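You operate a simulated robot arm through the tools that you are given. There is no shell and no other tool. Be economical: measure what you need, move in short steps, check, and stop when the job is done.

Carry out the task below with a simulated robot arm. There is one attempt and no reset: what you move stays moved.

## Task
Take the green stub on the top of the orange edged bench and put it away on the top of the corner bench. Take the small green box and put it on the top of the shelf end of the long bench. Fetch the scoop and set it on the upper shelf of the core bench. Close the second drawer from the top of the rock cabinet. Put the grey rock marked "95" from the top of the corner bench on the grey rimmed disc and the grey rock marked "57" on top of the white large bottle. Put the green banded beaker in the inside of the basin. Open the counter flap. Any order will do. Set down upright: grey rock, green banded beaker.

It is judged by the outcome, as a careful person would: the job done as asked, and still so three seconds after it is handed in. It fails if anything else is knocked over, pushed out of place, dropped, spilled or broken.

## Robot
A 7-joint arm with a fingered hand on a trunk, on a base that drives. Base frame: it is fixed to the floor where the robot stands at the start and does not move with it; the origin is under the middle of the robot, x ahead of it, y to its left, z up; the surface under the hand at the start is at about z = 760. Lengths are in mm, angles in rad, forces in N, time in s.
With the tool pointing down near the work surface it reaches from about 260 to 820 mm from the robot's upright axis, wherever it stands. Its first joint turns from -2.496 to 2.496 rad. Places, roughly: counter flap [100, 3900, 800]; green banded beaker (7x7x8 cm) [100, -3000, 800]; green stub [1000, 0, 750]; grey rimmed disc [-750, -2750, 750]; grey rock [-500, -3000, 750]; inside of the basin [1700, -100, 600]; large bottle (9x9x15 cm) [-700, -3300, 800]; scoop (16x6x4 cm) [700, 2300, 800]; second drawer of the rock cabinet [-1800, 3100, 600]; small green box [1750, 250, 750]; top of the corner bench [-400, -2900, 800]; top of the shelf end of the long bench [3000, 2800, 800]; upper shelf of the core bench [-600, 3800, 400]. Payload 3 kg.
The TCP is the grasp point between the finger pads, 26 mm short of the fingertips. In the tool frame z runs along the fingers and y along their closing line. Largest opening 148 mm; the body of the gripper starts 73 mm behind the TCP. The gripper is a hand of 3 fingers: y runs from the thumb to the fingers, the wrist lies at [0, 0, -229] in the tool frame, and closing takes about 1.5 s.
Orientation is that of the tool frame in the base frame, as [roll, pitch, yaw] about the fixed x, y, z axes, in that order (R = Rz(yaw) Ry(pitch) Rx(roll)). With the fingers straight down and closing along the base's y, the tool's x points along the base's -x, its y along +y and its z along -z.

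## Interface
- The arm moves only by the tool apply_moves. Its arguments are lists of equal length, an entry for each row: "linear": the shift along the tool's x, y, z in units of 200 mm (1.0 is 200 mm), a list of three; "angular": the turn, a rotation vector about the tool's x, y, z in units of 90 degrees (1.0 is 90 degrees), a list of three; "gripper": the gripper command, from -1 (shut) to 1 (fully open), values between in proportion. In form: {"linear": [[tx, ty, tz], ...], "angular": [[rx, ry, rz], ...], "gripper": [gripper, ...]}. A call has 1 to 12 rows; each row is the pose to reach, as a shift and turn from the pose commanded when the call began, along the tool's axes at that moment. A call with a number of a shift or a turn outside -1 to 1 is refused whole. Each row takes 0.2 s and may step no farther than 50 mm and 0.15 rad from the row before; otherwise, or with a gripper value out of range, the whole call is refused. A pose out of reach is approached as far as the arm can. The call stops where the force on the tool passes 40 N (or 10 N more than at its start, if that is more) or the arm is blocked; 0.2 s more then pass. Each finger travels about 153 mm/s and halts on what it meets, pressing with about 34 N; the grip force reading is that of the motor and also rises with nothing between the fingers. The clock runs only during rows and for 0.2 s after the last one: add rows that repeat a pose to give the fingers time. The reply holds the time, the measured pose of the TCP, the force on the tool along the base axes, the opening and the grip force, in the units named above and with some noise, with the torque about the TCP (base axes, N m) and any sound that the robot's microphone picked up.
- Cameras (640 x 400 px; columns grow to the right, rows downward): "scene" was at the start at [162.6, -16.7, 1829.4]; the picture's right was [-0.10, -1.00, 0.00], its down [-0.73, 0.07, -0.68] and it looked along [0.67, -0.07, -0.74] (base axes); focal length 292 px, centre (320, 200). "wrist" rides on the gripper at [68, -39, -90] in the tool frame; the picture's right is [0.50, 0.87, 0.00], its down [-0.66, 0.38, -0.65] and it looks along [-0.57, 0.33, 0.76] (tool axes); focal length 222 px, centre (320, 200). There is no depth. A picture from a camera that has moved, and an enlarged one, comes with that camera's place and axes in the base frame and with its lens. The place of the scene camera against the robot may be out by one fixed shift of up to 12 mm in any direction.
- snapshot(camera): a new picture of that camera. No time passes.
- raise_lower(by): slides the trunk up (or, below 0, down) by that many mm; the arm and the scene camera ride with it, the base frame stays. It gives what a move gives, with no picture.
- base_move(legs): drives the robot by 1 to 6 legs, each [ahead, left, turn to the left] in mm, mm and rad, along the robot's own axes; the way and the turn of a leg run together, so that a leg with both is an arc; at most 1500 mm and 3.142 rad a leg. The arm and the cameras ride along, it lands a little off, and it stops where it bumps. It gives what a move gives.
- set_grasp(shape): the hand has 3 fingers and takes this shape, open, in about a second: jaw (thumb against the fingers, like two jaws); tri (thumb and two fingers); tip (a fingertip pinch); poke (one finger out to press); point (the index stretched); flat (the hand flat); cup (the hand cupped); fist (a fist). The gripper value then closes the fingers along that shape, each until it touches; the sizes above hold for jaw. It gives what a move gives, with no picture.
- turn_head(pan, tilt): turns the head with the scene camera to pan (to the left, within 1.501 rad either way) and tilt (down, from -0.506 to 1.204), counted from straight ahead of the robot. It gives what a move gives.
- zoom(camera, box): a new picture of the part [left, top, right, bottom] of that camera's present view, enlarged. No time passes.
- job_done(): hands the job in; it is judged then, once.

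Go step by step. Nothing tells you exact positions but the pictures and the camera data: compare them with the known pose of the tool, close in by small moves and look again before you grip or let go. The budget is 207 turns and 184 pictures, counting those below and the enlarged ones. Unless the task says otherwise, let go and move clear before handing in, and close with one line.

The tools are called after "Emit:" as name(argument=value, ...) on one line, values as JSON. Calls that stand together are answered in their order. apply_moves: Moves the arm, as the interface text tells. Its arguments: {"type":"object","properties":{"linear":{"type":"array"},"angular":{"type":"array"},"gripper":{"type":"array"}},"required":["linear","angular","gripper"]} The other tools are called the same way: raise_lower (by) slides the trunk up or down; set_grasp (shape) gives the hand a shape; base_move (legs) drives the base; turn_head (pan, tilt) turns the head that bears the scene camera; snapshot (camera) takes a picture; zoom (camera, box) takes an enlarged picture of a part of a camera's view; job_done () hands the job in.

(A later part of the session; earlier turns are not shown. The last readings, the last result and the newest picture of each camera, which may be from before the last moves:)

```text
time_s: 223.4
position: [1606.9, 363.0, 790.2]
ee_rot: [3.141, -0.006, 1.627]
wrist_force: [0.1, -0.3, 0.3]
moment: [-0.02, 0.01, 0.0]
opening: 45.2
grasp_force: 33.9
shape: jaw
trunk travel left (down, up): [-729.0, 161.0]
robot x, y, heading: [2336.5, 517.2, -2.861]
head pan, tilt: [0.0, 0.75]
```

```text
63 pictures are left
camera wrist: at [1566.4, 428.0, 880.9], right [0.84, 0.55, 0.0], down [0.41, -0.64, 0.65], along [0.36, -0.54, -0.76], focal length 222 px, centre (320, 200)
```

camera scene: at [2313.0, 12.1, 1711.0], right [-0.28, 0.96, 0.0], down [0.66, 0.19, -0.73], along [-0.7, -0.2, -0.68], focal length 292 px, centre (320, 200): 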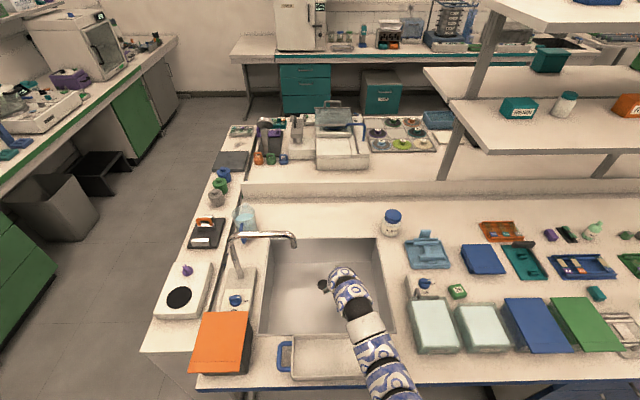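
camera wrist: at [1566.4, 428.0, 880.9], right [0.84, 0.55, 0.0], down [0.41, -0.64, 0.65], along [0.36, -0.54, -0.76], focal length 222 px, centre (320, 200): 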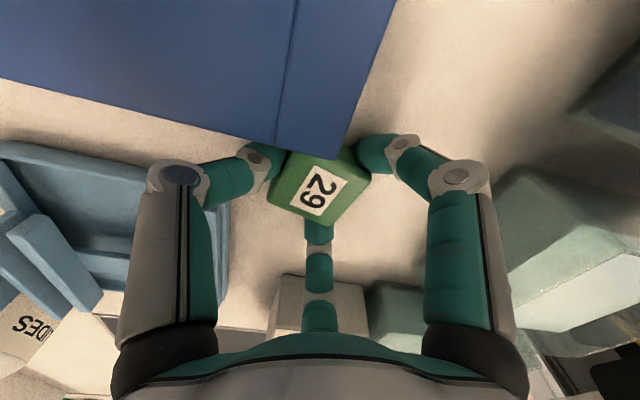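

Gripped at 45 mm. Lifting.

Emit:
raise_lower(by=161)

Emit:
snapshot(camera="wrist")

```text
time_s: 225.2
position: [1606.0, 363.2, 950.3]
ee_rot: [3.141, -0.008, 1.626]
wrist_force: [0.2, -0.4, 0.1]
moment: [-0.05, 0.01, 0.03]
opening: 45.2
grasp_force: 33.6
shape: jaw
trunk travel left (down, up): [-890.0, 0.0]
robot x, y, heading: [2336.0, 520.6, -2.862]
head pan, tilt: [0.0, 0.75]
```

```text
62 pictures are left
camera wrist: at [1566.4, 428.0, 1041.8], right [0.84, 0.55, 0.0], down [0.41, -0.64, 0.65], along [0.36, -0.54, -0.76], focal length 222 px, centre (320, 200)
```

wrist: 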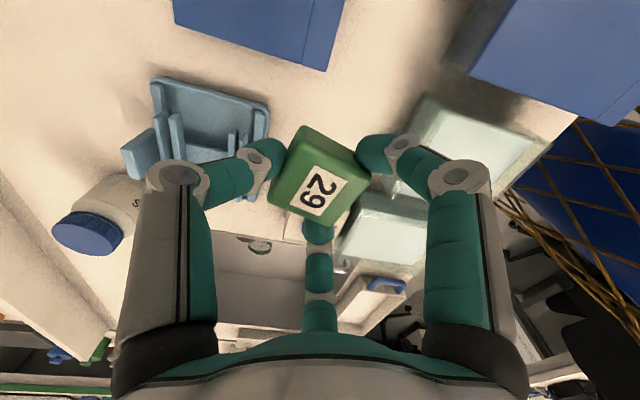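

The box is held. I back away, pull the hand in, and drive along the aisle to the far end of the long bench.

Emit:
base_move(legs=[[-380, 0, 0]])

Emit:
apply_moves(linear=[[0.03, 0.15, 0.15], [0.08, 0.35, 0.25], [0.12, 0.55, 0.25], [0.17, 0.75, 0.25], [0.22, 0.95, 0.25]], angular=[[0, 0, 0], [0, 0, 0], [0, 0, 0], [0, 0, 0], [0, 0, 0]], gripper=[-0.6, -0.6, -0.6, -0.6, -0.6])

Emit:
base_move(legs=[[0, -1400, 0]])

Emit:
turn_head(pan=-1.3, tilt=0.6)

Emit:
snapshot(camera="scene")

```text
time_s: 227.6
position: [1971.8, 465.9, 951.2]
ee_rot: [3.141, -0.006, 1.632]
wrist_force: [0.6, -0.3, -0.1]
moment: [0.0, 0.03, 0.01]
opening: 45.3
grasp_force: 33.3
shape: jaw
trunk travel left (down, up): [-890.0, 0.0]
robot x, y, heading: [2698.3, 624.4, -2.854]
head pan, tilt: [0.0, 0.75]
```

```text
time_s: 228.8
position: [2160.7, 522.6, 902.4]
ee_rot: [-3.141, -0.005, 1.631]
wrist_force: [-0.2, -0.5, -0.2]
moment: [0.02, -0.02, 0.01]
opening: 45.1
grasp_force: 34.1
shape: jaw
trunk travel left (down, up): [-890.0, 0.0]
robot x, y, heading: [2698.4, 626.7, -2.855]
head pan, tilt: [0.0, 0.75]
```

```text
time_s: 235.8
position: [1757.5, 1862.7, 900.4]
ee_rot: [-3.14, -0.005, 1.64]
wrist_force: [0.6, 0.3, -1.8]
moment: [0.03, 0.02, 0.02]
opening: 45.3
grasp_force: 33.7
shape: jaw
trunk travel left (down, up): [-890.0, 0.0]
robot x, y, heading: [2296.2, 1969.9, -2.847]
head pan, tilt: [0.0, 0.75]
```

```text
time_s: 237.3
position: [1759.3, 1861.3, 901.5]
ee_rot: [-3.141, -0.008, 1.641]
wrist_force: [0.0, -0.6, 0.2]
moment: [-0.02, -0.02, 0.0]
opening: 44.7
grasp_force: 33.8
shape: jaw
trunk travel left (down, up): [-890.0, 0.0]
robot x, y, heading: [2294.6, 1971.1, -2.846]
head pan, tilt: [-1.3, 0.6]
```

```text
61 pictures are left
camera scene: at [2176.2, 2012.6, 1979.3], right [0.84, 0.54, 0.0], down [0.3, -0.48, -0.82], along [-0.44, 0.7, -0.57], focal length 292 px, centre (320, 200)
```

scene: 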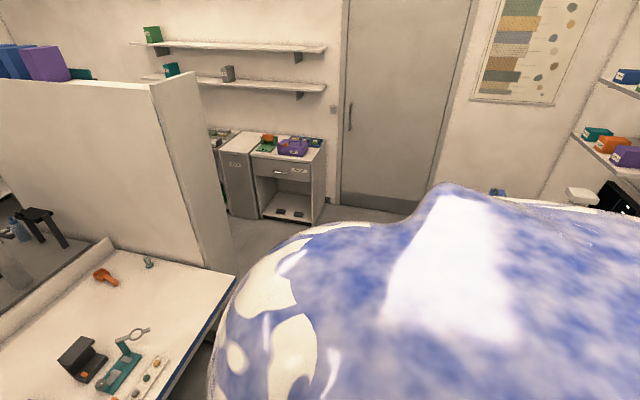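

Emit:
base_move(legs=[[0, 0, 3.13]])

Emit:
turn_head(pan=0.5, tilt=0.6)

Emit:
snapshot(camera="scene")

```text
time_s: 244.9
position: [2839.2, 2059.4, 901.0]
ee_rot: [3.142, -0.006, -1.537]
wrist_force: [0.0, -0.3, 0.1]
moment: [-0.01, 0.03, 0.0]
opening: 44.8
grasp_force: 34.0
shape: jaw
trunk travel left (down, up): [-890.0, 0.0]
robot x, y, heading: [2300.4, 1970.0, 0.258]
head pan, tilt: [-1.3, 0.6]
```

```text
time_s: 246.7
position: [2838.5, 2059.2, 901.2]
ee_rot: [-3.139, -0.006, -1.538]
wrist_force: [0.1, -0.3, -0.2]
moment: [0.01, 0.04, -0.01]
opening: 44.9
grasp_force: 34.4
shape: jaw
trunk travel left (down, up): [-890.0, 0.0]
robot x, y, heading: [2297.6, 1970.2, 0.259]
head pan, tilt: [0.499, 0.6]
```

```text
60 pictures are left
camera scene: at [2442.2, 2042.3, 1979.3], right [0.69, -0.73, 0.0], down [-0.41, -0.39, -0.83], along [0.6, 0.57, -0.56], focal length 292 px, centre (320, 200)
```

scene: 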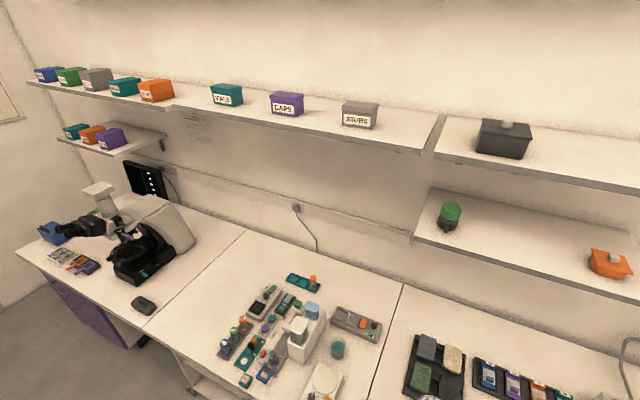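

The middle section above the open shelf matches [3000,2800]; its left part is free. I back off, slide left and come in.

Emit:
base_move(legs=[[-200, 0, 0], [0, 900, 0]])

Emit:
turn_head(pan=0.0, tilt=0.75)

Emit:
snapshot(camera="scene")

```text
time_s: 252.6
position: [2416.8, 2864.1, 901.0]
ee_rot: [3.139, -0.009, -1.535]
wrist_force: [0.4, 0.9, -1.2]
moment: [-0.02, 0.01, -0.01]
opening: 44.9
grasp_force: 34.0
shape: jaw
trunk travel left (down, up): [-890.0, 0.0]
robot x, y, heading: [1871.4, 2773.1, 0.259]
head pan, tilt: [0.499, 0.6]
```

```text
time_s: 253.5
position: [2416.1, 2863.9, 901.1]
ee_rot: [-3.141, -0.006, -1.536]
wrist_force: [-0.3, -0.4, 0.2]
moment: [-0.01, -0.02, -0.01]
opening: 45.0
grasp_force: 34.1
shape: jaw
trunk travel left (down, up): [-890.0, 0.0]
robot x, y, heading: [1871.0, 2773.9, 0.261]
head pan, tilt: [0.0, 0.75]
```

```text
59 pictures are left
camera scene: at [2034.7, 2807.5, 1966.4], right [0.26, -0.97, 0.0], down [-0.66, -0.18, -0.73], along [0.71, 0.19, -0.68], focal length 292 px, centre (320, 200)
```

scene: 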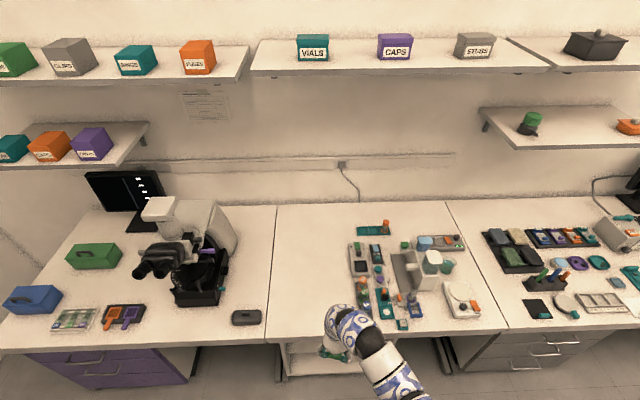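

Emit:
base_move(legs=[[285, 40, 0]])

Emit:
snapshot(camera="wrist")

```text
time_s: 255.5
position: [2679.5, 2969.3, 900.7]
ee_rot: [-3.142, -0.007, -1.541]
wrist_force: [0.3, -0.1, -0.4]
moment: [0.02, 0.01, 0.03]
opening: 45.1
grasp_force: 34.4
shape: jaw
trunk travel left (down, up): [-890.0, 0.0]
robot x, y, heading: [2140.1, 2882.0, 0.26]
head pan, tilt: [0.0, 0.75]
```

```text
58 pictures are left
camera wrist: at [2721.7, 2904.3, 991.9], right [-0.85, -0.52, 0.0], down [-0.4, 0.65, 0.65], along [-0.34, 0.55, -0.76], focal length 222 px, centre (320, 200)
```

wrist: 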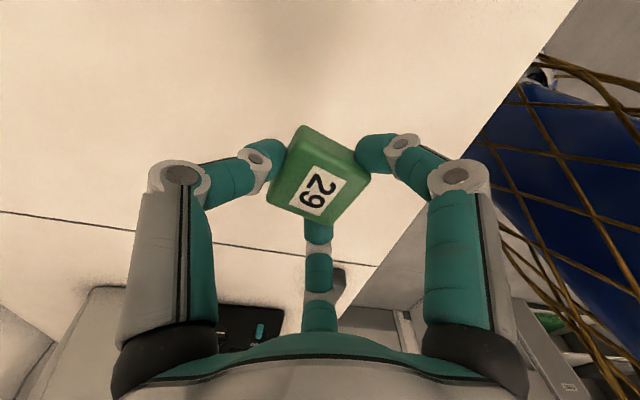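

Clear surface below. I go a little further in and lower.

Emit:
apply_moves(linear=[[-0.035, -0.15, 0], [-0.07, -0.3, 0], [-0.07, -0.3, 0]], angular=[[0, 0, 0], [0, 0, 0], [0, 0, 0]], gripper=[-0.6, -0.6, -0.6])

Emit:
raise_lower(by=-100)

Emit:
raise_lower(by=-6)

Emit:
raise_lower(by=-4)

Emit:
raise_lower(by=-4)

```text
time_s: 256.3
position: [2737.0, 2986.3, 902.6]
ee_rot: [-3.141, -0.004, -1.54]
wrist_force: [-1.6, -1.0, 0.6]
moment: [-0.01, -0.03, -0.02]
opening: 44.8
grasp_force: 33.4
shape: jaw
trunk travel left (down, up): [-890.0, 0.0]
robot x, y, heading: [2136.4, 2882.8, 0.258]
head pan, tilt: [0.0, 0.75]
```

```text
time_s: 257.6
position: [2737.1, 2985.4, 802.8]
ee_rot: [3.14, -0.005, -1.541]
wrist_force: [-0.3, -0.6, 0.2]
moment: [0.0, -0.03, -0.02]
opening: 45.2
grasp_force: 34.0
shape: jaw
trunk travel left (down, up): [-790.0, 100.0]
robot x, y, heading: [2139.1, 2883.3, 0.256]
head pan, tilt: [0.0, 0.75]
```

```text
time_s: 258.2
position: [2737.7, 2985.7, 796.5]
ee_rot: [3.141, -0.005, -1.542]
wrist_force: [-0.1, -0.5, -0.1]
moment: [0.04, 0.0, -0.04]
opening: 44.7
grasp_force: 33.8
shape: jaw
trunk travel left (down, up): [-784.0, 106.0]
robot x, y, heading: [2135.6, 2883.6, 0.258]
head pan, tilt: [0.0, 0.75]
```

```text
time_s: 258.7
position: [2737.7, 2985.0, 792.9]
ee_rot: [3.141, -0.005, -1.541]
wrist_force: [-0.8, 0.1, -0.7]
moment: [-0.01, 0.0, 0.01]
opening: 44.7
grasp_force: 34.1
shape: jaw
trunk travel left (down, up): [-780.0, 110.0]
robot x, y, heading: [2137.7, 2886.0, 0.252]
head pan, tilt: [0.0, 0.75]
```

```text
time_s: 259.2
position: [2738.8, 2985.8, 789.9]
ee_rot: [-3.139, -0.005, -1.54]
wrist_force: [-0.3, -1.3, 7.6]
moment: [0.0, 0.0, -0.01]
opening: 45.2
grasp_force: 33.9
shape: jaw
trunk travel left (down, up): [-776.0, 114.0]
robot x, y, heading: [2137.2, 2883.9, 0.256]
head pan, tilt: [0.0, 0.75]
```

Contact at z 790. Releasing and rising.

Emit:
apply_moves(linear=[[0, 0, 0], [0, 0, 0], [0, 0, 0], [0, 0, 0], [0, 0, 0]], angular=[[0, 0, 0], [0, 0, 0], [0, 0, 0], [0, 0, 0], [0, 0, 0]], gripper=[-0.35, -0.25, -0.1, 0.1, 0.1])

Emit:
raise_lower(by=114)

Emit:
snapshot(camera="wrist")

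```text
time_s: 260.4
position: [2737.8, 2985.8, 788.4]
ee_rot: [3.141, -0.005, -1.541]
wrist_force: [-0.1, -0.5, 0.6]
moment: [0.01, -0.01, 0.02]
opening: 80.9
grasp_force: 0.0
shape: jaw
trunk travel left (down, up): [-776.0, 114.0]
robot x, y, heading: [2133.7, 2881.0, 0.255]
head pan, tilt: [0.0, 0.75]
```

```text
time_s: 261.9
position: [2739.2, 2985.9, 902.6]
ee_rot: [3.141, -0.004, -1.541]
wrist_force: [-0.6, 0.8, -0.2]
moment: [0.0, -0.01, 0.03]
opening: 80.6
grasp_force: 0.2
shape: jaw
trunk travel left (down, up): [-890.0, 0.0]
robot x, y, heading: [2138.2, 2882.3, 0.259]
head pan, tilt: [0.0, 0.75]
```

```text
57 pictures are left
camera wrist: at [2780.5, 2919.9, 993.1], right [-0.85, -0.52, 0.0], down [-0.4, 0.65, 0.65], along [-0.34, 0.55, -0.76], focal length 222 px, centre (320, 200)
```

wrist: 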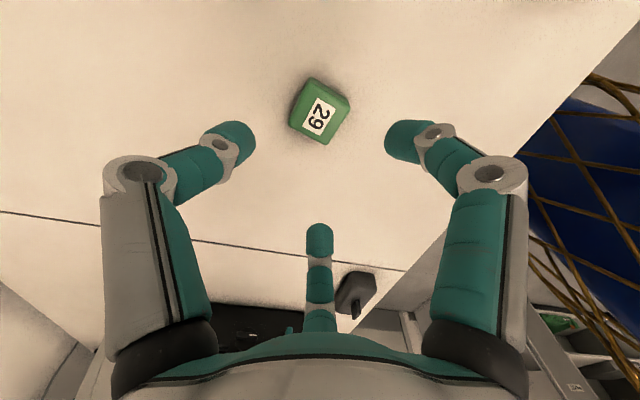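

The box is placed. Next the orange scoop, which lies near [670,2283] on the island's far end. I back out, turn and face it from this aisle.

Emit:
base_move(legs=[[-350, 0, 0], [0, -380, 0], [0, 0, -3.117]])

Emit:
snapshot(camera="scene")

```text
time_s: 273.5
position: [1296.9, 2309.1, 901.3]
ee_rot: [3.141, -0.005, 1.625]
wrist_force: [0.2, 0.3, -0.2]
moment: [0.02, -0.04, 0.0]
opening: 80.5
grasp_force: 0.1
shape: jaw
trunk travel left (down, up): [-890.0, 0.0]
robot x, y, heading: [1895.2, 2426.6, -2.868]
head pan, tilt: [0.0, 0.75]
```

```text
56 pictures are left
camera scene: at [1743.2, 2371.7, 1966.4], right [-0.28, 0.96, 0.0], down [0.66, 0.19, -0.73], along [-0.7, -0.2, -0.68], focal length 292 px, centre (320, 200)
```

scene: 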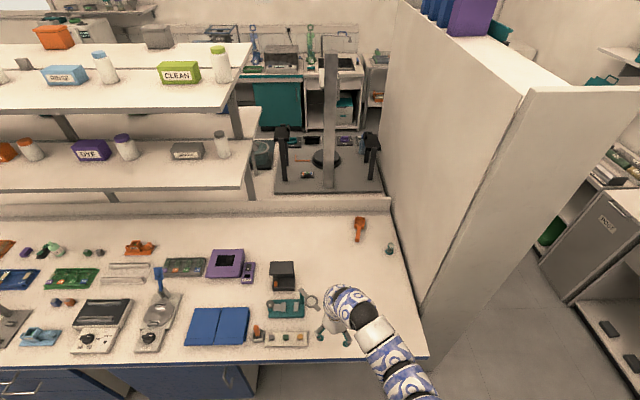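

The scoop lies at about [673,2286], near the back ridge. I drive closer.

Emit:
base_move(legs=[[150, -170, 0], [110, 0, 0]])

Emit:
turn_head(pan=-0.1, tilt=0.65)

Emit:
zoom(camera="scene", box=[220, 140, 420, 265])

```text
time_s: 276.0
position: [997.3, 2400.1, 901.2]
ee_rot: [3.139, -0.005, 1.627]
wrist_force: [-0.5, 0.2, -0.5]
moment: [0.0, -0.06, 0.02]
opening: 80.7
grasp_force: 0.0
shape: jaw
trunk travel left (down, up): [-890.0, 0.0]
robot x, y, heading: [1597.7, 2517.8, -2.867]
head pan, tilt: [0.0, 0.75]
```

```text
time_s: 276.7
position: [999.5, 2398.7, 903.4]
ee_rot: [-3.14, -0.007, 1.626]
wrist_force: [-0.2, -0.3, 0.0]
moment: [0.0, 0.03, 0.0]
opening: 80.8
grasp_force: 0.0
shape: jaw
trunk travel left (down, up): [-890.0, 0.0]
robot x, y, heading: [1595.4, 2516.2, -2.86]
head pan, tilt: [-0.099, 0.649]
```

```text
3.20 times, centred on (320, 202) of scene
camera zoom: at [1439.5, 2471.0, 1975.0], right [-0.18, 0.98, 0.0], down [0.59, 0.11, -0.8], along [-0.78, -0.14, -0.6], focal length 936 px, centre (320, 192)
```

zoom: 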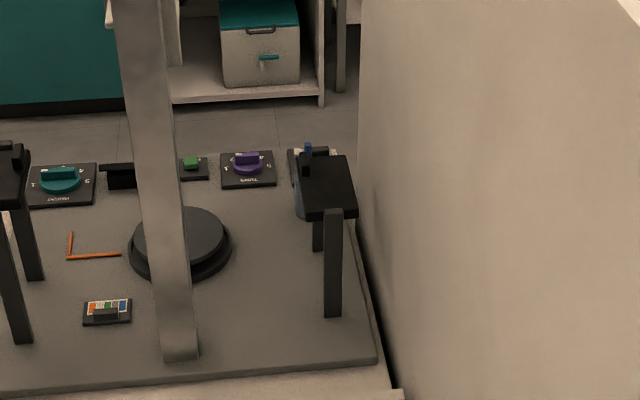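

Emit:
turn_head(pan=0.1, tilt=0.85)

Emit:
snapshot(camera="scene")

Emit:
snapshot(camera="wrist")

```text
time_s: 277.4
position: [998.6, 2399.0, 902.4]
ee_rot: [3.14, -0.006, 1.626]
wrist_force: [0.2, -0.6, -0.2]
moment: [0.05, 0.01, 0.0]
opening: 80.8
grasp_force: 0.0
shape: jaw
trunk travel left (down, up): [-890.0, 0.0]
robot x, y, heading: [1599.7, 2517.9, -2.857]
head pan, tilt: [0.099, 0.85]
```

```text
54 pictures are left
camera scene: at [1451.6, 2457.7, 1958.4], right [-0.37, 0.93, 0.0], down [0.7, 0.28, -0.66], along [-0.61, -0.24, -0.75], focal length 292 px, centre (320, 200)
```

scene: 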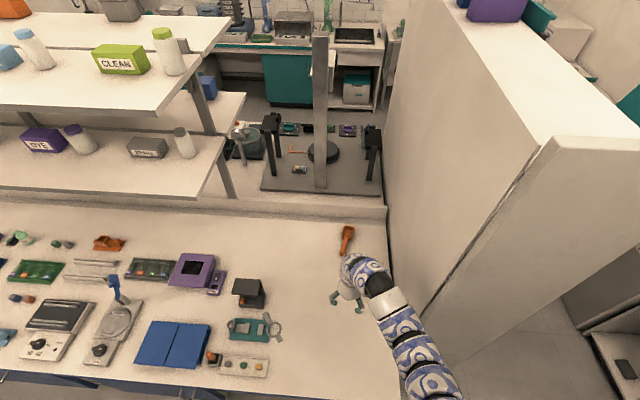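

```text
53 pictures are left
camera wrist: at [957.5, 2465.0, 993.3], right [0.84, 0.55, 0.0], down [0.41, -0.64, 0.65], along [0.36, -0.54, -0.76], focal length 222 px, centre (320, 200)
```

wrist: 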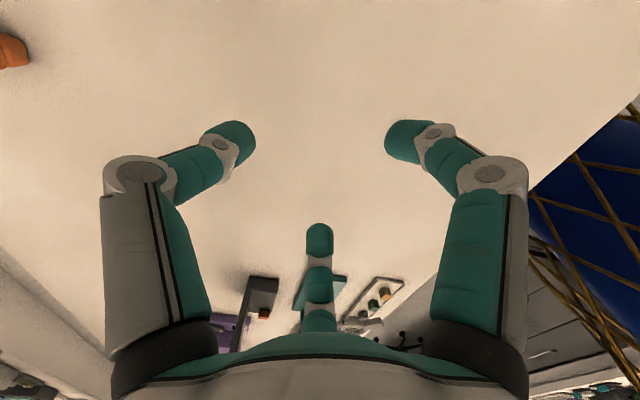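

Emit:
apply_moves(linear=[[0, 0, 0], [0, 0, 0], [0, 0, 0], [0, 0, 0], [0, 0, 0], [0, 0, 0], [0, 0, 0], [0, 0, 0], [0, 0, 0], [0, 0, 0], [0, 0, 0], [0, 0, 0]], angular=[[0, 0, 0.095], [0, 0, 0.19], [0, 0, 0.285], [0, 0, 0.38], [0, 0, 0.475], [0, 0, 0.57], [0, 0, 0.665], [0, 0, 0.76], [0, 0, 0.855], [0, 0, 0.93], [0, 0, 0.99], [0, 0, 1.0]], gripper=[0.1, 0.1, 0.1, 0.1, 0.1, 0.1, 0.1, 0.1, 0.1, 0.1, 0.1, 0.1])

Emit:
zoom(camera="scene", box=[300, 200, 420, 280])

```text
time_s: 280.0
position: [998.0, 2400.5, 903.3]
ee_rot: [-3.136, 0.001, 0.056]
wrist_force: [-0.4, 0.1, -0.2]
moment: [0.03, -0.02, 0.02]
opening: 80.9
grasp_force: 0.1
shape: jaw
trunk travel left (down, up): [-890.0, 0.0]
robot x, y, heading: [1601.0, 2516.8, -2.858]
head pan, tilt: [0.099, 0.85]
```

```text
5.00 times, centred on (360, 240) of scene
camera zoom: at [1451.6, 2457.6, 1958.4], right [-0.37, 0.93, 0.0], down [0.7, 0.28, -0.66], along [-0.61, -0.24, -0.75], focal length 1463 px, centre (120, 0)
```

zoom: 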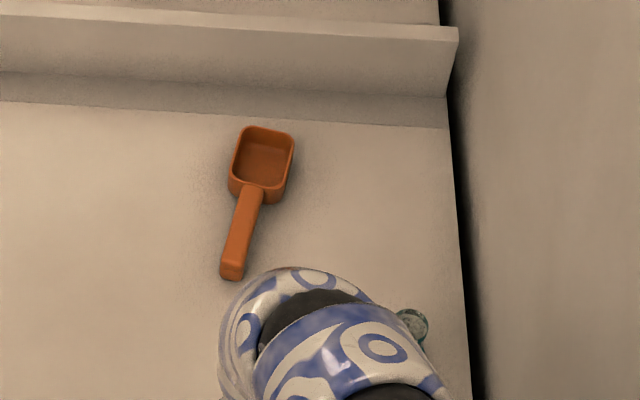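

The handle points toward me; a thumb-against-two-fingers pinch across the handle fits. I align the hand and extend.

Emit:
apply_moves(linear=[[0, 0, 0], [0, 0, 0]], angular=[[0, 0, -0.08], [0, 0, -0.145]], gripper=[0, 0])

Emit:
apply_moves(linear=[[-0.2, 0.03, 0], [-0.4, 0.05, 0], [-0.6, 0.08, 0], [-0.8, 0.1, 0], [-1.0, 0.12, 0], [-1.0, 0.12, 0]], angular=[[0, -0.065, 0], [0, -0.13, 0], [0, -0.195, 0], [0, -0.26, 0], [0, -0.32, 0], [0, -0.32, 0]], gripper=[0, 0, 0, 0, 0, 0])

Emit:
apply_moves(linear=[[-0.19, 0, 0.1], [-0.36, 0, 0.2], [-0.36, 0, 0.2]], angular=[[0, 0, 0], [0, 0, 0], [0, 0, 0]], gripper=[0, 0, 0])

Emit:
snapshot(camera="wrist")

```text
time_s: 280.6
position: [998.7, 2399.3, 901.8]
ee_rot: [-3.137, -0.001, 0.284]
wrist_force: [-0.4, -0.2, 0.1]
moment: [-0.02, -0.03, 0.01]
opening: 74.7
grasp_force: 0.0
shape: jaw
trunk travel left (down, up): [-890.0, 0.0]
robot x, y, heading: [1596.2, 2519.7, -2.855]
head pan, tilt: [0.099, 0.85]
```

```text
time_s: 282.0
position: [815.4, 2318.1, 902.9]
ee_rot: [-3.136, 0.503, 0.286]
wrist_force: [0.0, 0.5, 0.7]
moment: [0.0, 0.01, 0.01]
opening: 74.5
grasp_force: 0.2
shape: jaw
trunk travel left (down, up): [-890.0, 0.0]
robot x, y, heading: [1597.9, 2516.9, -2.862]
head pan, tilt: [0.099, 0.85]
```

```text
time_s: 282.8
position: [734.4, 2297.9, 901.8]
ee_rot: [-3.136, 0.5, 0.287]
wrist_force: [0.1, 0.1, -1.2]
moment: [-0.01, 0.01, 0.02]
opening: 74.0
grasp_force: 0.0
shape: jaw
trunk travel left (down, up): [-890.0, 0.0]
robot x, y, heading: [1601.6, 2514.0, -2.862]
head pan, tilt: [0.099, 0.85]
```

```text
51 pictures are left
camera wrist: at [822.9, 2364.7, 948.8], right [0.66, -0.71, -0.25], down [-0.14, -0.44, 0.89], along [-0.74, -0.55, -0.39], focal length 222 px, centre (320, 200)
```

wrist: 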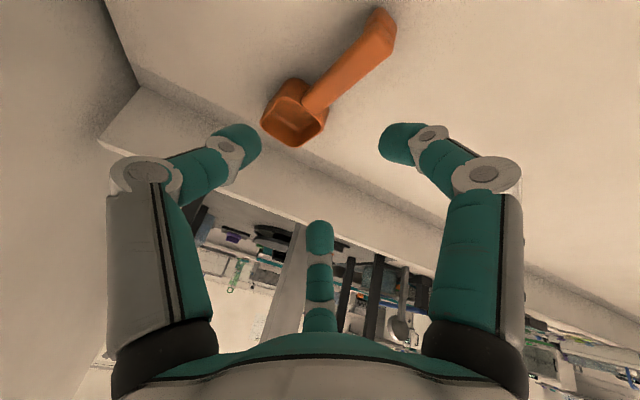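

Emit:
apply_moves(linear=[[-0.007, -0.018, 0], [-0.014, -0.036, 0.008], [-0.014, -0.036, 0.008]], angular=[[0, 0.05, 0], [0, 0.095, 0], [0, 0.095, 0]], gripper=[-0.25, -0.25, -0.25])

Emit:
raise_lower(by=-70)

Emit:
snapshot(camera="wrist")

```text
time_s: 283.6
position: [732.4, 2304.9, 903.5]
ee_rot: [-3.135, 0.352, 0.287]
wrist_force: [0.4, 1.1, 0.5]
moment: [-0.01, -0.02, 0.01]
opening: 55.5
grasp_force: 0.1
shape: jaw
out of reach, approached as far as the arm can: row 2
trunk travel left (down, up): [-890.0, 0.0]
robot x, y, heading: [1597.5, 2515.3, -2.863]
head pan, tilt: [0.099, 0.85]
```

```text
time_s: 284.7
position: [730.6, 2305.5, 832.8]
ee_rot: [-3.138, 0.351, 0.284]
wrist_force: [0.5, 0.0, 1.0]
moment: [-0.01, 0.0, -0.03]
opening: 55.7
grasp_force: 0.0
shape: jaw
trunk travel left (down, up): [-820.0, 70.0]
robot x, y, heading: [1596.7, 2517.5, -2.863]
head pan, tilt: [0.099, 0.85]
```

```text
50 pictures are left
camera wrist: at [813.0, 2368.7, 895.4], right [0.69, -0.7, -0.18], down [-0.27, -0.48, 0.84], along [-0.67, -0.53, -0.52], focal length 222 px, centre (320, 200)
```

wrist: 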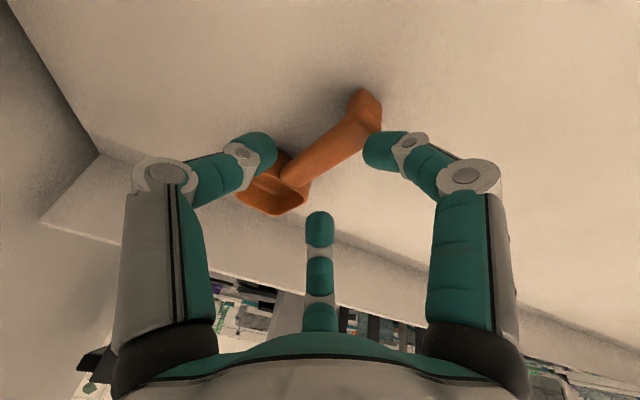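

Emit:
apply_moves(linear=[[0, 0.022, 0], [0, 0.022, 0]], angular=[[0, 0, 0], [0, 0, 0]], gripper=[-0.25, -0.25])

Emit:
raise_lower(by=-33)

Emit:
snapshot(camera="wrist")

```text
time_s: 285.3
position: [733.2, 2299.7, 832.6]
ee_rot: [-3.138, 0.356, 0.284]
wrist_force: [-1.1, -0.3, -0.3]
moment: [0.03, 0.02, -0.01]
opening: 55.9
grasp_force: 0.0
shape: jaw
trunk travel left (down, up): [-820.0, 70.0]
robot x, y, heading: [1599.2, 2517.6, -2.863]
head pan, tilt: [0.099, 0.85]
```

```text
time_s: 286.1
position: [733.0, 2300.3, 805.0]
ee_rot: [-3.137, 0.357, 0.285]
wrist_force: [2.1, -1.4, 28.5]
moment: [-0.28, -0.29, -0.02]
opening: 52.5
grasp_force: 0.0
shape: jaw
trunk travel left (down, up): [-787.0, 103.0]
robot x, y, heading: [1598.9, 2516.2, -2.861]
head pan, tilt: [0.099, 0.85]
```

```text
49 pictures are left
camera wrist: at [814.8, 2364.6, 865.1], right [0.69, -0.7, -0.18], down [-0.26, -0.47, 0.84], along [-0.67, -0.53, -0.51], focal length 222 px, centre (320, 200)
```

wrist: 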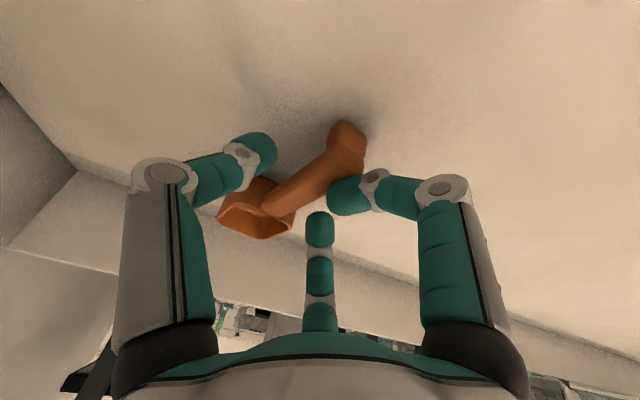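

One finger pressed on the handle. I lift, shift back 8 mm and retry.

Emit:
raise_lower(by=30)

Emit:
apply_moves(linear=[[0, -0.045, 0], [0, -0.045, 0], [0, -0.045, 0]], angular=[[0, 0, 0], [0, 0, 0], [0, 0, 0]], gripper=[-0.15, -0.15, -0.15])

Emit:
raise_lower(by=-32)

Emit:
snapshot(camera="wrist")

```text
time_s: 286.8
position: [734.1, 2301.6, 828.7]
ee_rot: [-3.138, 0.35, 0.283]
wrist_force: [-1.1, -0.1, 0.0]
moment: [0.01, -0.01, 0.0]
opening: 55.5
grasp_force: 0.1
shape: jaw
trunk travel left (down, up): [-817.0, 73.0]
robot x, y, heading: [1598.6, 2519.4, -2.865]
head pan, tilt: [0.099, 0.85]
```

```text
time_s: 287.6
position: [731.0, 2309.1, 831.6]
ee_rot: [-3.136, 0.352, 0.285]
wrist_force: [0.3, -0.9, -0.9]
moment: [0.0, -0.02, -0.01]
opening: 62.5
grasp_force: 0.1
shape: jaw
trunk travel left (down, up): [-817.0, 73.0]
robot x, y, heading: [1599.3, 2520.7, -2.862]
head pan, tilt: [0.099, 0.85]
```

```text
time_s: 288.2
position: [729.3, 2305.8, 814.3]
ee_rot: [-3.14, 0.361, 0.286]
wrist_force: [8.3, 1.2, 31.5]
moment: [-0.13, -0.67, 0.07]
opening: 60.0
grasp_force: 0.0
shape: jaw
trunk travel left (down, up): [-792.0, 98.0]
robot x, y, heading: [1598.7, 2517.5, -2.86]
head pan, tilt: [0.099, 0.85]
stopped: the force on the tool passed its limit at 42 N (the readings are from after the stop); the commanded pose is now the measured one
```

```text
48 pictures are left
camera wrist: at [811.0, 2369.8, 874.1], right [0.69, -0.7, -0.18], down [-0.26, -0.47, 0.84], along [-0.67, -0.54, -0.51], focal length 222 px, centre (320, 200)
```

wrist: 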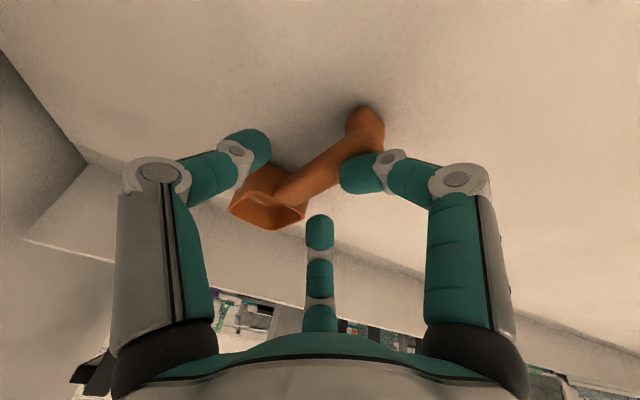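

The handle is skewed relative to the hand. I lift, turn the hand to match the handle, open wider and shift.

Emit:
raise_lower(by=30)

Emit:
apply_moves(linear=[[-0.009, 0.035, 0.004], [-0.018, 0.067, 0.007], [-0.018, 0.067, 0.007], [-0.018, 0.067, 0.007]], angular=[[0, 0, 0.06], [0, 0, 0.12], [0, 0, 0.12], [0, 0, 0.12]], gripper=[0.1, 0.35, 0.35, 0.35])

Emit:
snapshot(camera="wrist")

```text
time_s: 288.9
position: [729.5, 2308.2, 837.7]
ee_rot: [-3.137, 0.356, 0.284]
wrist_force: [-0.7, 0.2, 0.0]
moment: [-0.02, 0.01, 0.01]
opening: 62.5
grasp_force: 0.1
shape: jaw
trunk travel left (down, up): [-822.0, 68.0]
robot x, y, heading: [1598.6, 2516.8, -2.857]
head pan, tilt: [0.099, 0.85]
```

```text
time_s: 289.9
position: [731.4, 2295.0, 839.3]
ee_rot: [3.074, 0.353, 0.084]
wrist_force: [-0.9, 0.1, 0.0]
moment: [0.02, -0.03, 0.0]
opening: 99.5
grasp_force: 0.0
shape: jaw
out of reach, approached as far as the arm can: row 2
trunk travel left (down, up): [-822.0, 68.0]
robot x, y, heading: [1598.4, 2515.1, -2.858]
head pan, tilt: [0.099, 0.85]
```

```text
47 pictures are left
camera wrist: at [822.6, 2347.4, 899.8], right [0.56, -0.82, -0.12], down [-0.35, -0.36, 0.86], along [-0.75, -0.44, -0.49], focal length 222 px, centre (320, 200)
```

wrist: 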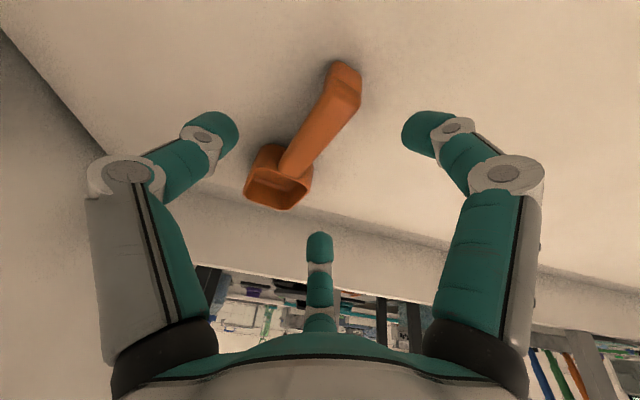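

Emit:
apply_moves(linear=[[0.01, 0, 0], [0.02, 0, 0], [0.02, 0, 0]], angular=[[0, 0, 0], [0, 0, 0], [0, 0, 0]], gripper=[0.1, 0.1, 0.1])

Emit:
raise_lower(by=-34)

Emit:
snapshot(camera="wrist")

```text
time_s: 290.7
position: [733.5, 2294.3, 838.5]
ee_rot: [3.076, 0.351, 0.084]
wrist_force: [0.1, 0.6, 0.4]
moment: [0.0, 0.0, 0.05]
opening: 82.1
grasp_force: 0.1
shape: jaw
trunk travel left (down, up): [-822.0, 68.0]
robot x, y, heading: [1591.9, 2516.5, -2.862]
head pan, tilt: [0.099, 0.85]
```

```text
time_s: 291.5
position: [733.5, 2294.2, 805.4]
ee_rot: [3.076, 0.351, 0.084]
wrist_force: [0.2, -0.1, -0.1]
moment: [0.01, -0.02, -0.01]
opening: 82.3
grasp_force: 0.0
shape: jaw
trunk travel left (down, up): [-788.0, 102.0]
robot x, y, heading: [1601.0, 2514.3, -2.863]
head pan, tilt: [0.099, 0.85]
```

```text
46 pictures are left
camera wrist: at [823.9, 2347.3, 863.6], right [0.56, -0.82, -0.12], down [-0.35, -0.36, 0.86], along [-0.75, -0.44, -0.49], focal length 222 px, centre (320, 200)
```

wrist: 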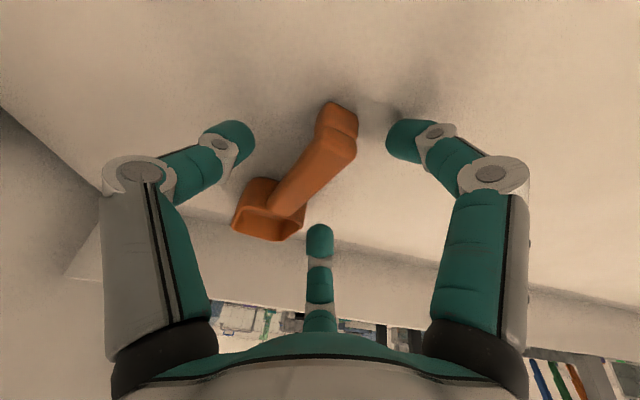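

Clear on all sides. I narrow, lower slightly and close.

Emit:
apply_moves(linear=[[0, 0, 0], [0, 0, 0]], angular=[[0, 0, 0], [0, 0, 0]], gripper=[-0.1, -0.1])

Emit:
raise_lower(by=-5)

Emit:
apply_moves(linear=[[0, 0, 0], [0, 0, 0], [0, 0, 0], [0, 0, 0], [0, 0, 0]], angular=[[0, 0, 0], [0, 0, 0], [0, 0, 0], [0, 0, 0], [0, 0, 0]], gripper=[-0.4, -0.7, -1, -1, -1])

Emit:
snapshot(camera="wrist")

```text
time_s: 292.1
position: [734.1, 2294.5, 804.5]
ee_rot: [3.074, 0.355, 0.085]
wrist_force: [0.1, -0.1, -0.2]
moment: [-0.03, -0.01, 0.0]
opening: 67.3
grasp_force: 0.0
shape: jaw
trunk travel left (down, up): [-788.0, 102.0]
robot x, y, heading: [1597.1, 2517.8, -2.86]
head pan, tilt: [0.099, 0.85]
```

```text
time_s: 292.7
position: [734.3, 2293.9, 799.1]
ee_rot: [3.075, 0.353, 0.084]
wrist_force: [-0.2, 0.4, 0.1]
moment: [0.0, 0.05, -0.02]
opening: 67.0
grasp_force: 0.1
shape: jaw
trunk travel left (down, up): [-783.0, 107.0]
robot x, y, heading: [1593.4, 2516.7, -2.861]
head pan, tilt: [0.099, 0.85]
```

```text
time_s: 293.9
position: [731.6, 2295.0, 799.7]
ee_rot: [3.073, 0.353, 0.084]
wrist_force: [1.1, 0.1, 0.5]
moment: [0.03, 0.0, -0.02]
opening: 22.9
grasp_force: 33.9
shape: jaw
trunk travel left (down, up): [-783.0, 107.0]
robot x, y, heading: [1597.5, 2522.6, -2.857]
head pan, tilt: [0.099, 0.85]
```

```text
45 pictures are left
camera wrist: at [823.9, 2347.3, 858.6], right [0.56, -0.82, -0.12], down [-0.35, -0.36, 0.86], along [-0.75, -0.44, -0.49], focal length 222 px, centre (320, 200)
```

wrist: 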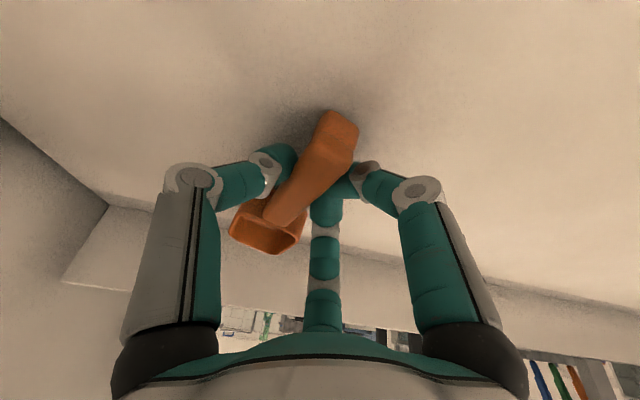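

Handle pinched at 23 mm. Lifting.

Emit:
raise_lower(by=107)

Emit:
snapshot(camera="wrist")

```text
time_s: 295.2
position: [733.6, 2294.3, 906.5]
ee_rot: [3.075, 0.353, 0.083]
wrist_force: [0.9, 0.8, -0.5]
moment: [-0.03, -0.04, 0.0]
opening: 23.1
grasp_force: 33.4
shape: jaw
trunk travel left (down, up): [-890.0, 0.0]
robot x, y, heading: [1600.4, 2516.2, -2.86]
head pan, tilt: [0.099, 0.85]
```

```text
44 pictures are left
camera wrist: at [823.7, 2347.3, 965.2], right [0.56, -0.82, -0.12], down [-0.35, -0.36, 0.86], along [-0.75, -0.44, -0.49], focal length 222 px, centre (320, 200)
```

wrist: 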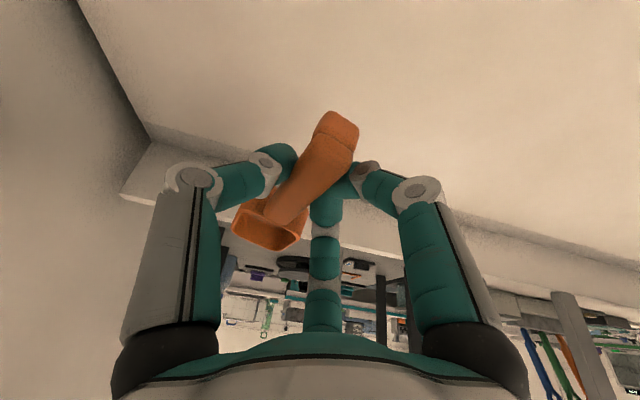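

Held. I back off, pull the hand in, and drive around the partition towards the far corner of the room.

Emit:
base_move(legs=[[-280, 0, 0]])

Emit:
apply_moves(linear=[[0.18, -0.035, -0.07], [0.37, -0.07, -0.14], [0.55, -0.1, -0.2], [0.74, -0.14, -0.28], [0.92, -0.18, -0.345], [0.92, -0.18, -0.345]], angular=[[0.014, 0.073, 0], [0.028, 0.146, 0], [0.042, 0.22, 0], [0.042, 0.22, 0], [0.042, 0.22, 0], [0.042, 0.22, 0]], gripper=[-1, -1, -1, -1, -1, -1])

Emit:
base_move(legs=[[0, 0, -1.25]])

Emit:
turn_head(pan=0.3, tilt=0.5)

Emit:
snapshot(camera="scene")

```text
time_s: 297.2
position: [1006.9, 2365.1, 907.3]
ee_rot: [3.075, 0.353, 0.097]
wrist_force: [0.8, -0.2, 0.3]
moment: [-0.01, 0.0, 0.04]
opening: 23.1
grasp_force: 33.8
shape: jaw
trunk travel left (down, up): [-890.0, 0.0]
robot x, y, heading: [1867.9, 2602.4, -2.846]
head pan, tilt: [0.099, 0.85]
```

```text
time_s: 298.6
position: [1197.9, 2424.5, 906.1]
ee_rot: [-3.141, 0.007, 0.107]
wrist_force: [-0.1, -0.4, -1.0]
moment: [-0.02, 0.0, -0.02]
opening: 22.6
grasp_force: 33.8
shape: jaw
trunk travel left (down, up): [-890.0, 0.0]
robot x, y, heading: [1872.0, 2598.4, -2.852]
head pan, tilt: [0.099, 0.85]
```

```text
time_s: 302.1
position: [1499.0, 3184.0, 905.6]
ee_rot: [-3.139, 0.007, -1.153]
wrist_force: [-0.2, 0.0, -0.1]
moment: [0.0, -0.01, -0.02]
opening: 22.1
grasp_force: 34.0
shape: jaw
trunk travel left (down, up): [-890.0, 0.0]
robot x, y, heading: [1869.6, 2598.5, 2.178]
head pan, tilt: [0.099, 0.85]
```

```text
time_s: 303.0
position: [1498.8, 3183.7, 905.9]
ee_rot: [-3.14, 0.005, -1.151]
wrist_force: [-1.2, -0.8, 0.7]
moment: [0.0, -0.03, -0.01]
opening: 22.4
grasp_force: 34.4
shape: jaw
trunk travel left (down, up): [-890.0, 0.0]
robot x, y, heading: [1868.6, 2597.2, 2.175]
head pan, tilt: [0.3, 0.499]
```

```text
43 pictures are left
camera scene: at [1755.7, 2711.1, 1988.3], right [0.62, 0.79, 0.0], down [0.38, -0.3, -0.88], along [-0.69, 0.54, -0.48], focal length 292 px, centre (320, 200)
```

scene: 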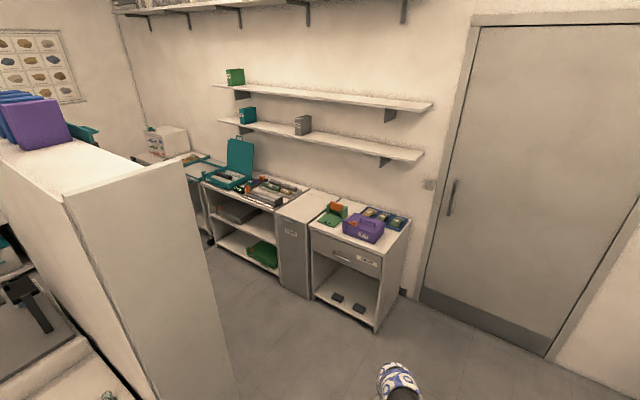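

I can see the core bench with its two shelves, and the counter flap next to it. I zoom for detail.

Emit:
zoom(camera="scene", box=[180, 130, 420, 330])

```text
2.00 times, centred on (300, 230) of scene
camera zoom: at [1755.7, 2711.1, 1988.3], right [0.62, 0.79, 0.0], down [0.38, -0.3, -0.88], along [-0.69, 0.54, -0.48], focal length 585 px, centre (360, 140)
```

zoom: 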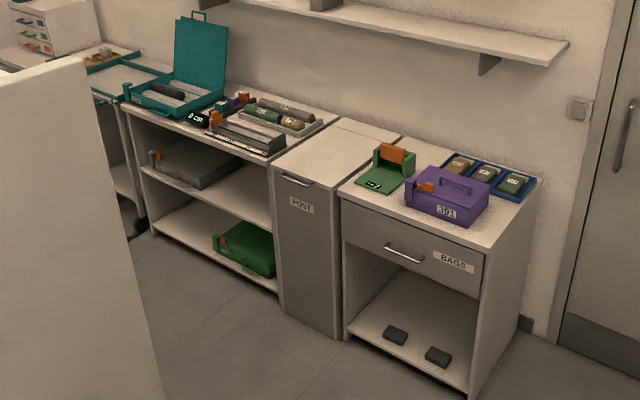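

The counter flap unit is the narrow one marked POST with a handle at its front top; left of it is the core bench. I drive around the partition to stand before them.

Emit:
base_move(legs=[[860, 60, 0], [0, 0, -0.31], [0, 1150, 0]])

Emit:
turn_head(pan=0.1, tilt=0.75)

Emit:
snapshot(camera="scene")

```text
time_s: 311.1
position: [667.1, 3794.7, 904.5]
ee_rot: [-3.138, 0.002, -1.27]
wrist_force: [-0.1, 0.3, 0.1]
moment: [-0.08, -0.03, -0.02]
opening: 22.4
grasp_force: 33.8
shape: jaw
trunk travel left (down, up): [-890.0, 0.0]
robot x, y, heading: [969.4, 3168.7, 2.053]
head pan, tilt: [0.3, 0.499]
stopped in leg 3: the robot was blocked; the commanded pose is now the measured one
```

```text
time_s: 311.9
position: [667.0, 3795.0, 905.7]
ee_rot: [-3.14, 0.005, -1.271]
wrist_force: [0.9, 0.8, -1.2]
moment: [-0.02, -0.01, 0.03]
opening: 22.5
grasp_force: 33.6
shape: jaw
trunk travel left (down, up): [-890.0, 0.0]
robot x, y, heading: [969.3, 3169.2, 2.055]
head pan, tilt: [0.099, 0.75]
```

```text
41 pictures are left
camera scene: at [886.5, 3300.7, 1966.4], right [0.83, 0.55, 0.0], down [0.38, -0.57, -0.73], along [-0.4, 0.61, -0.68], focal length 292 px, centre (320, 200)
```

scene: 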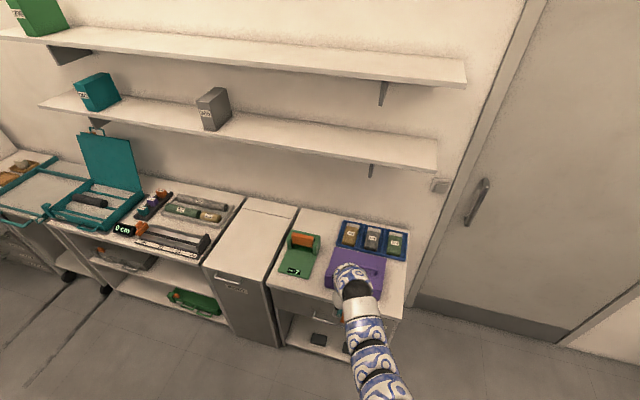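

The drive was blocked; I check what the hand is near.

Emit:
snapshot(camera="wrist")

Emit:
zoom(camera="scene", box=[200, 190, 440, 370])

```text
40 pictures are left
camera wrist: at [726.1, 3741.6, 995.8], right [-0.68, -0.73, 0.0], down [-0.56, 0.51, 0.66], along [-0.48, 0.45, -0.75], focal length 222 px, centre (320, 200)
```

wrist: 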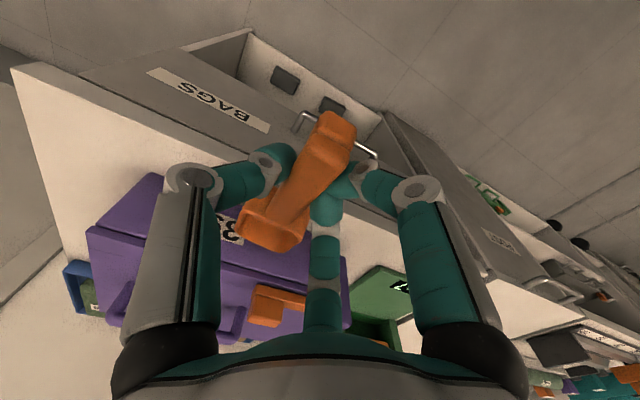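

```text
2.22 times, centred on (320, 280) of scene
camera zoom: at [886.5, 3300.7, 1966.4], right [0.83, 0.55, 0.0], down [0.38, -0.57, -0.73], along [-0.4, 0.61, -0.68], focal length 650 px, centre (320, 22)
```

zoom: 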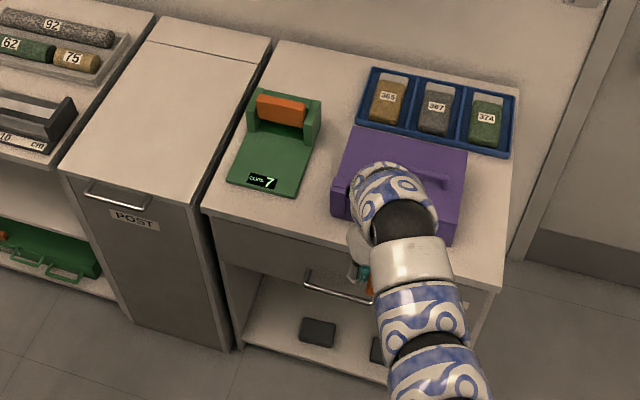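

The corridor behind the thick partition is narrow, so the base bumped it. I pull the hand in, straighten, and continue nearer the benches.

Emit:
apply_moves(linear=[[0.18, -0.035, -0.05], [0.37, -0.07, -0.05], [0.56, -0.1, 0], [0.75, -0.14, 0], [0.96, -0.18, 0], [0.96, -0.18, 0]], angular=[[0, 0, 0], [0, 0, 0], [0, 0, 0], [0, 0, 0], [0, 0, 0], [0, 0, 0]], gripper=[-1, -1, -1, -1, -1, -1])

Emit:
base_move(legs=[[80, 0, 0], [0, 0, -0.19], [60, 0, 0], [0, 1000, 0]])

Emit:
turn_head(pan=0.0, tilt=0.8)

Emit:
snapshot(camera="scene")

```text
time_s: 313.3
position: [760.8, 3620.4, 903.1]
ee_rot: [-3.14, 0.005, -1.272]
wrist_force: [-0.2, 0.0, -0.3]
moment: [-0.03, -0.02, 0.04]
opening: 22.3
grasp_force: 33.6
shape: jaw
trunk travel left (down, up): [-890.0, 0.0]
robot x, y, heading: [971.1, 3163.8, 2.054]
head pan, tilt: [0.099, 0.75]
```

```text
time_s: 320.4
position: [-140.6, 3507.7, 903.5]
ee_rot: [-3.14, 0.004, -1.496]
wrist_force: [-0.9, 0.6, -0.8]
moment: [-0.03, 0.0, 0.0]
opening: 22.5
grasp_force: 34.2
shape: jaw
trunk travel left (down, up): [-890.0, 0.0]
robot x, y, heading: [-39.8, 3022.3, 1.831]
head pan, tilt: [0.099, 0.75]
```

```text
time_s: 321.0
position: [-140.4, 3508.7, 903.4]
ee_rot: [-3.14, 0.007, -1.493]
wrist_force: [1.1, -0.2, -0.1]
moment: [-0.03, 0.01, 0.02]
opening: 22.3
grasp_force: 34.3
shape: jaw
trunk travel left (down, up): [-890.0, 0.0]
robot x, y, heading: [-39.4, 3025.8, 1.83]
head pan, tilt: [0.0, 0.799]
```

```text
38 pictures are left
camera scene: at [-77.3, 3170.0, 1962.5], right [0.97, 0.26, 0.0], down [0.19, -0.69, -0.7], along [-0.18, 0.67, -0.72], focal length 292 px, centre (320, 200)
```

scene: 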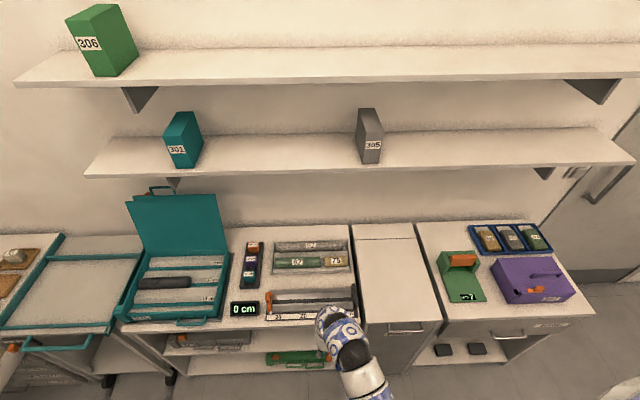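

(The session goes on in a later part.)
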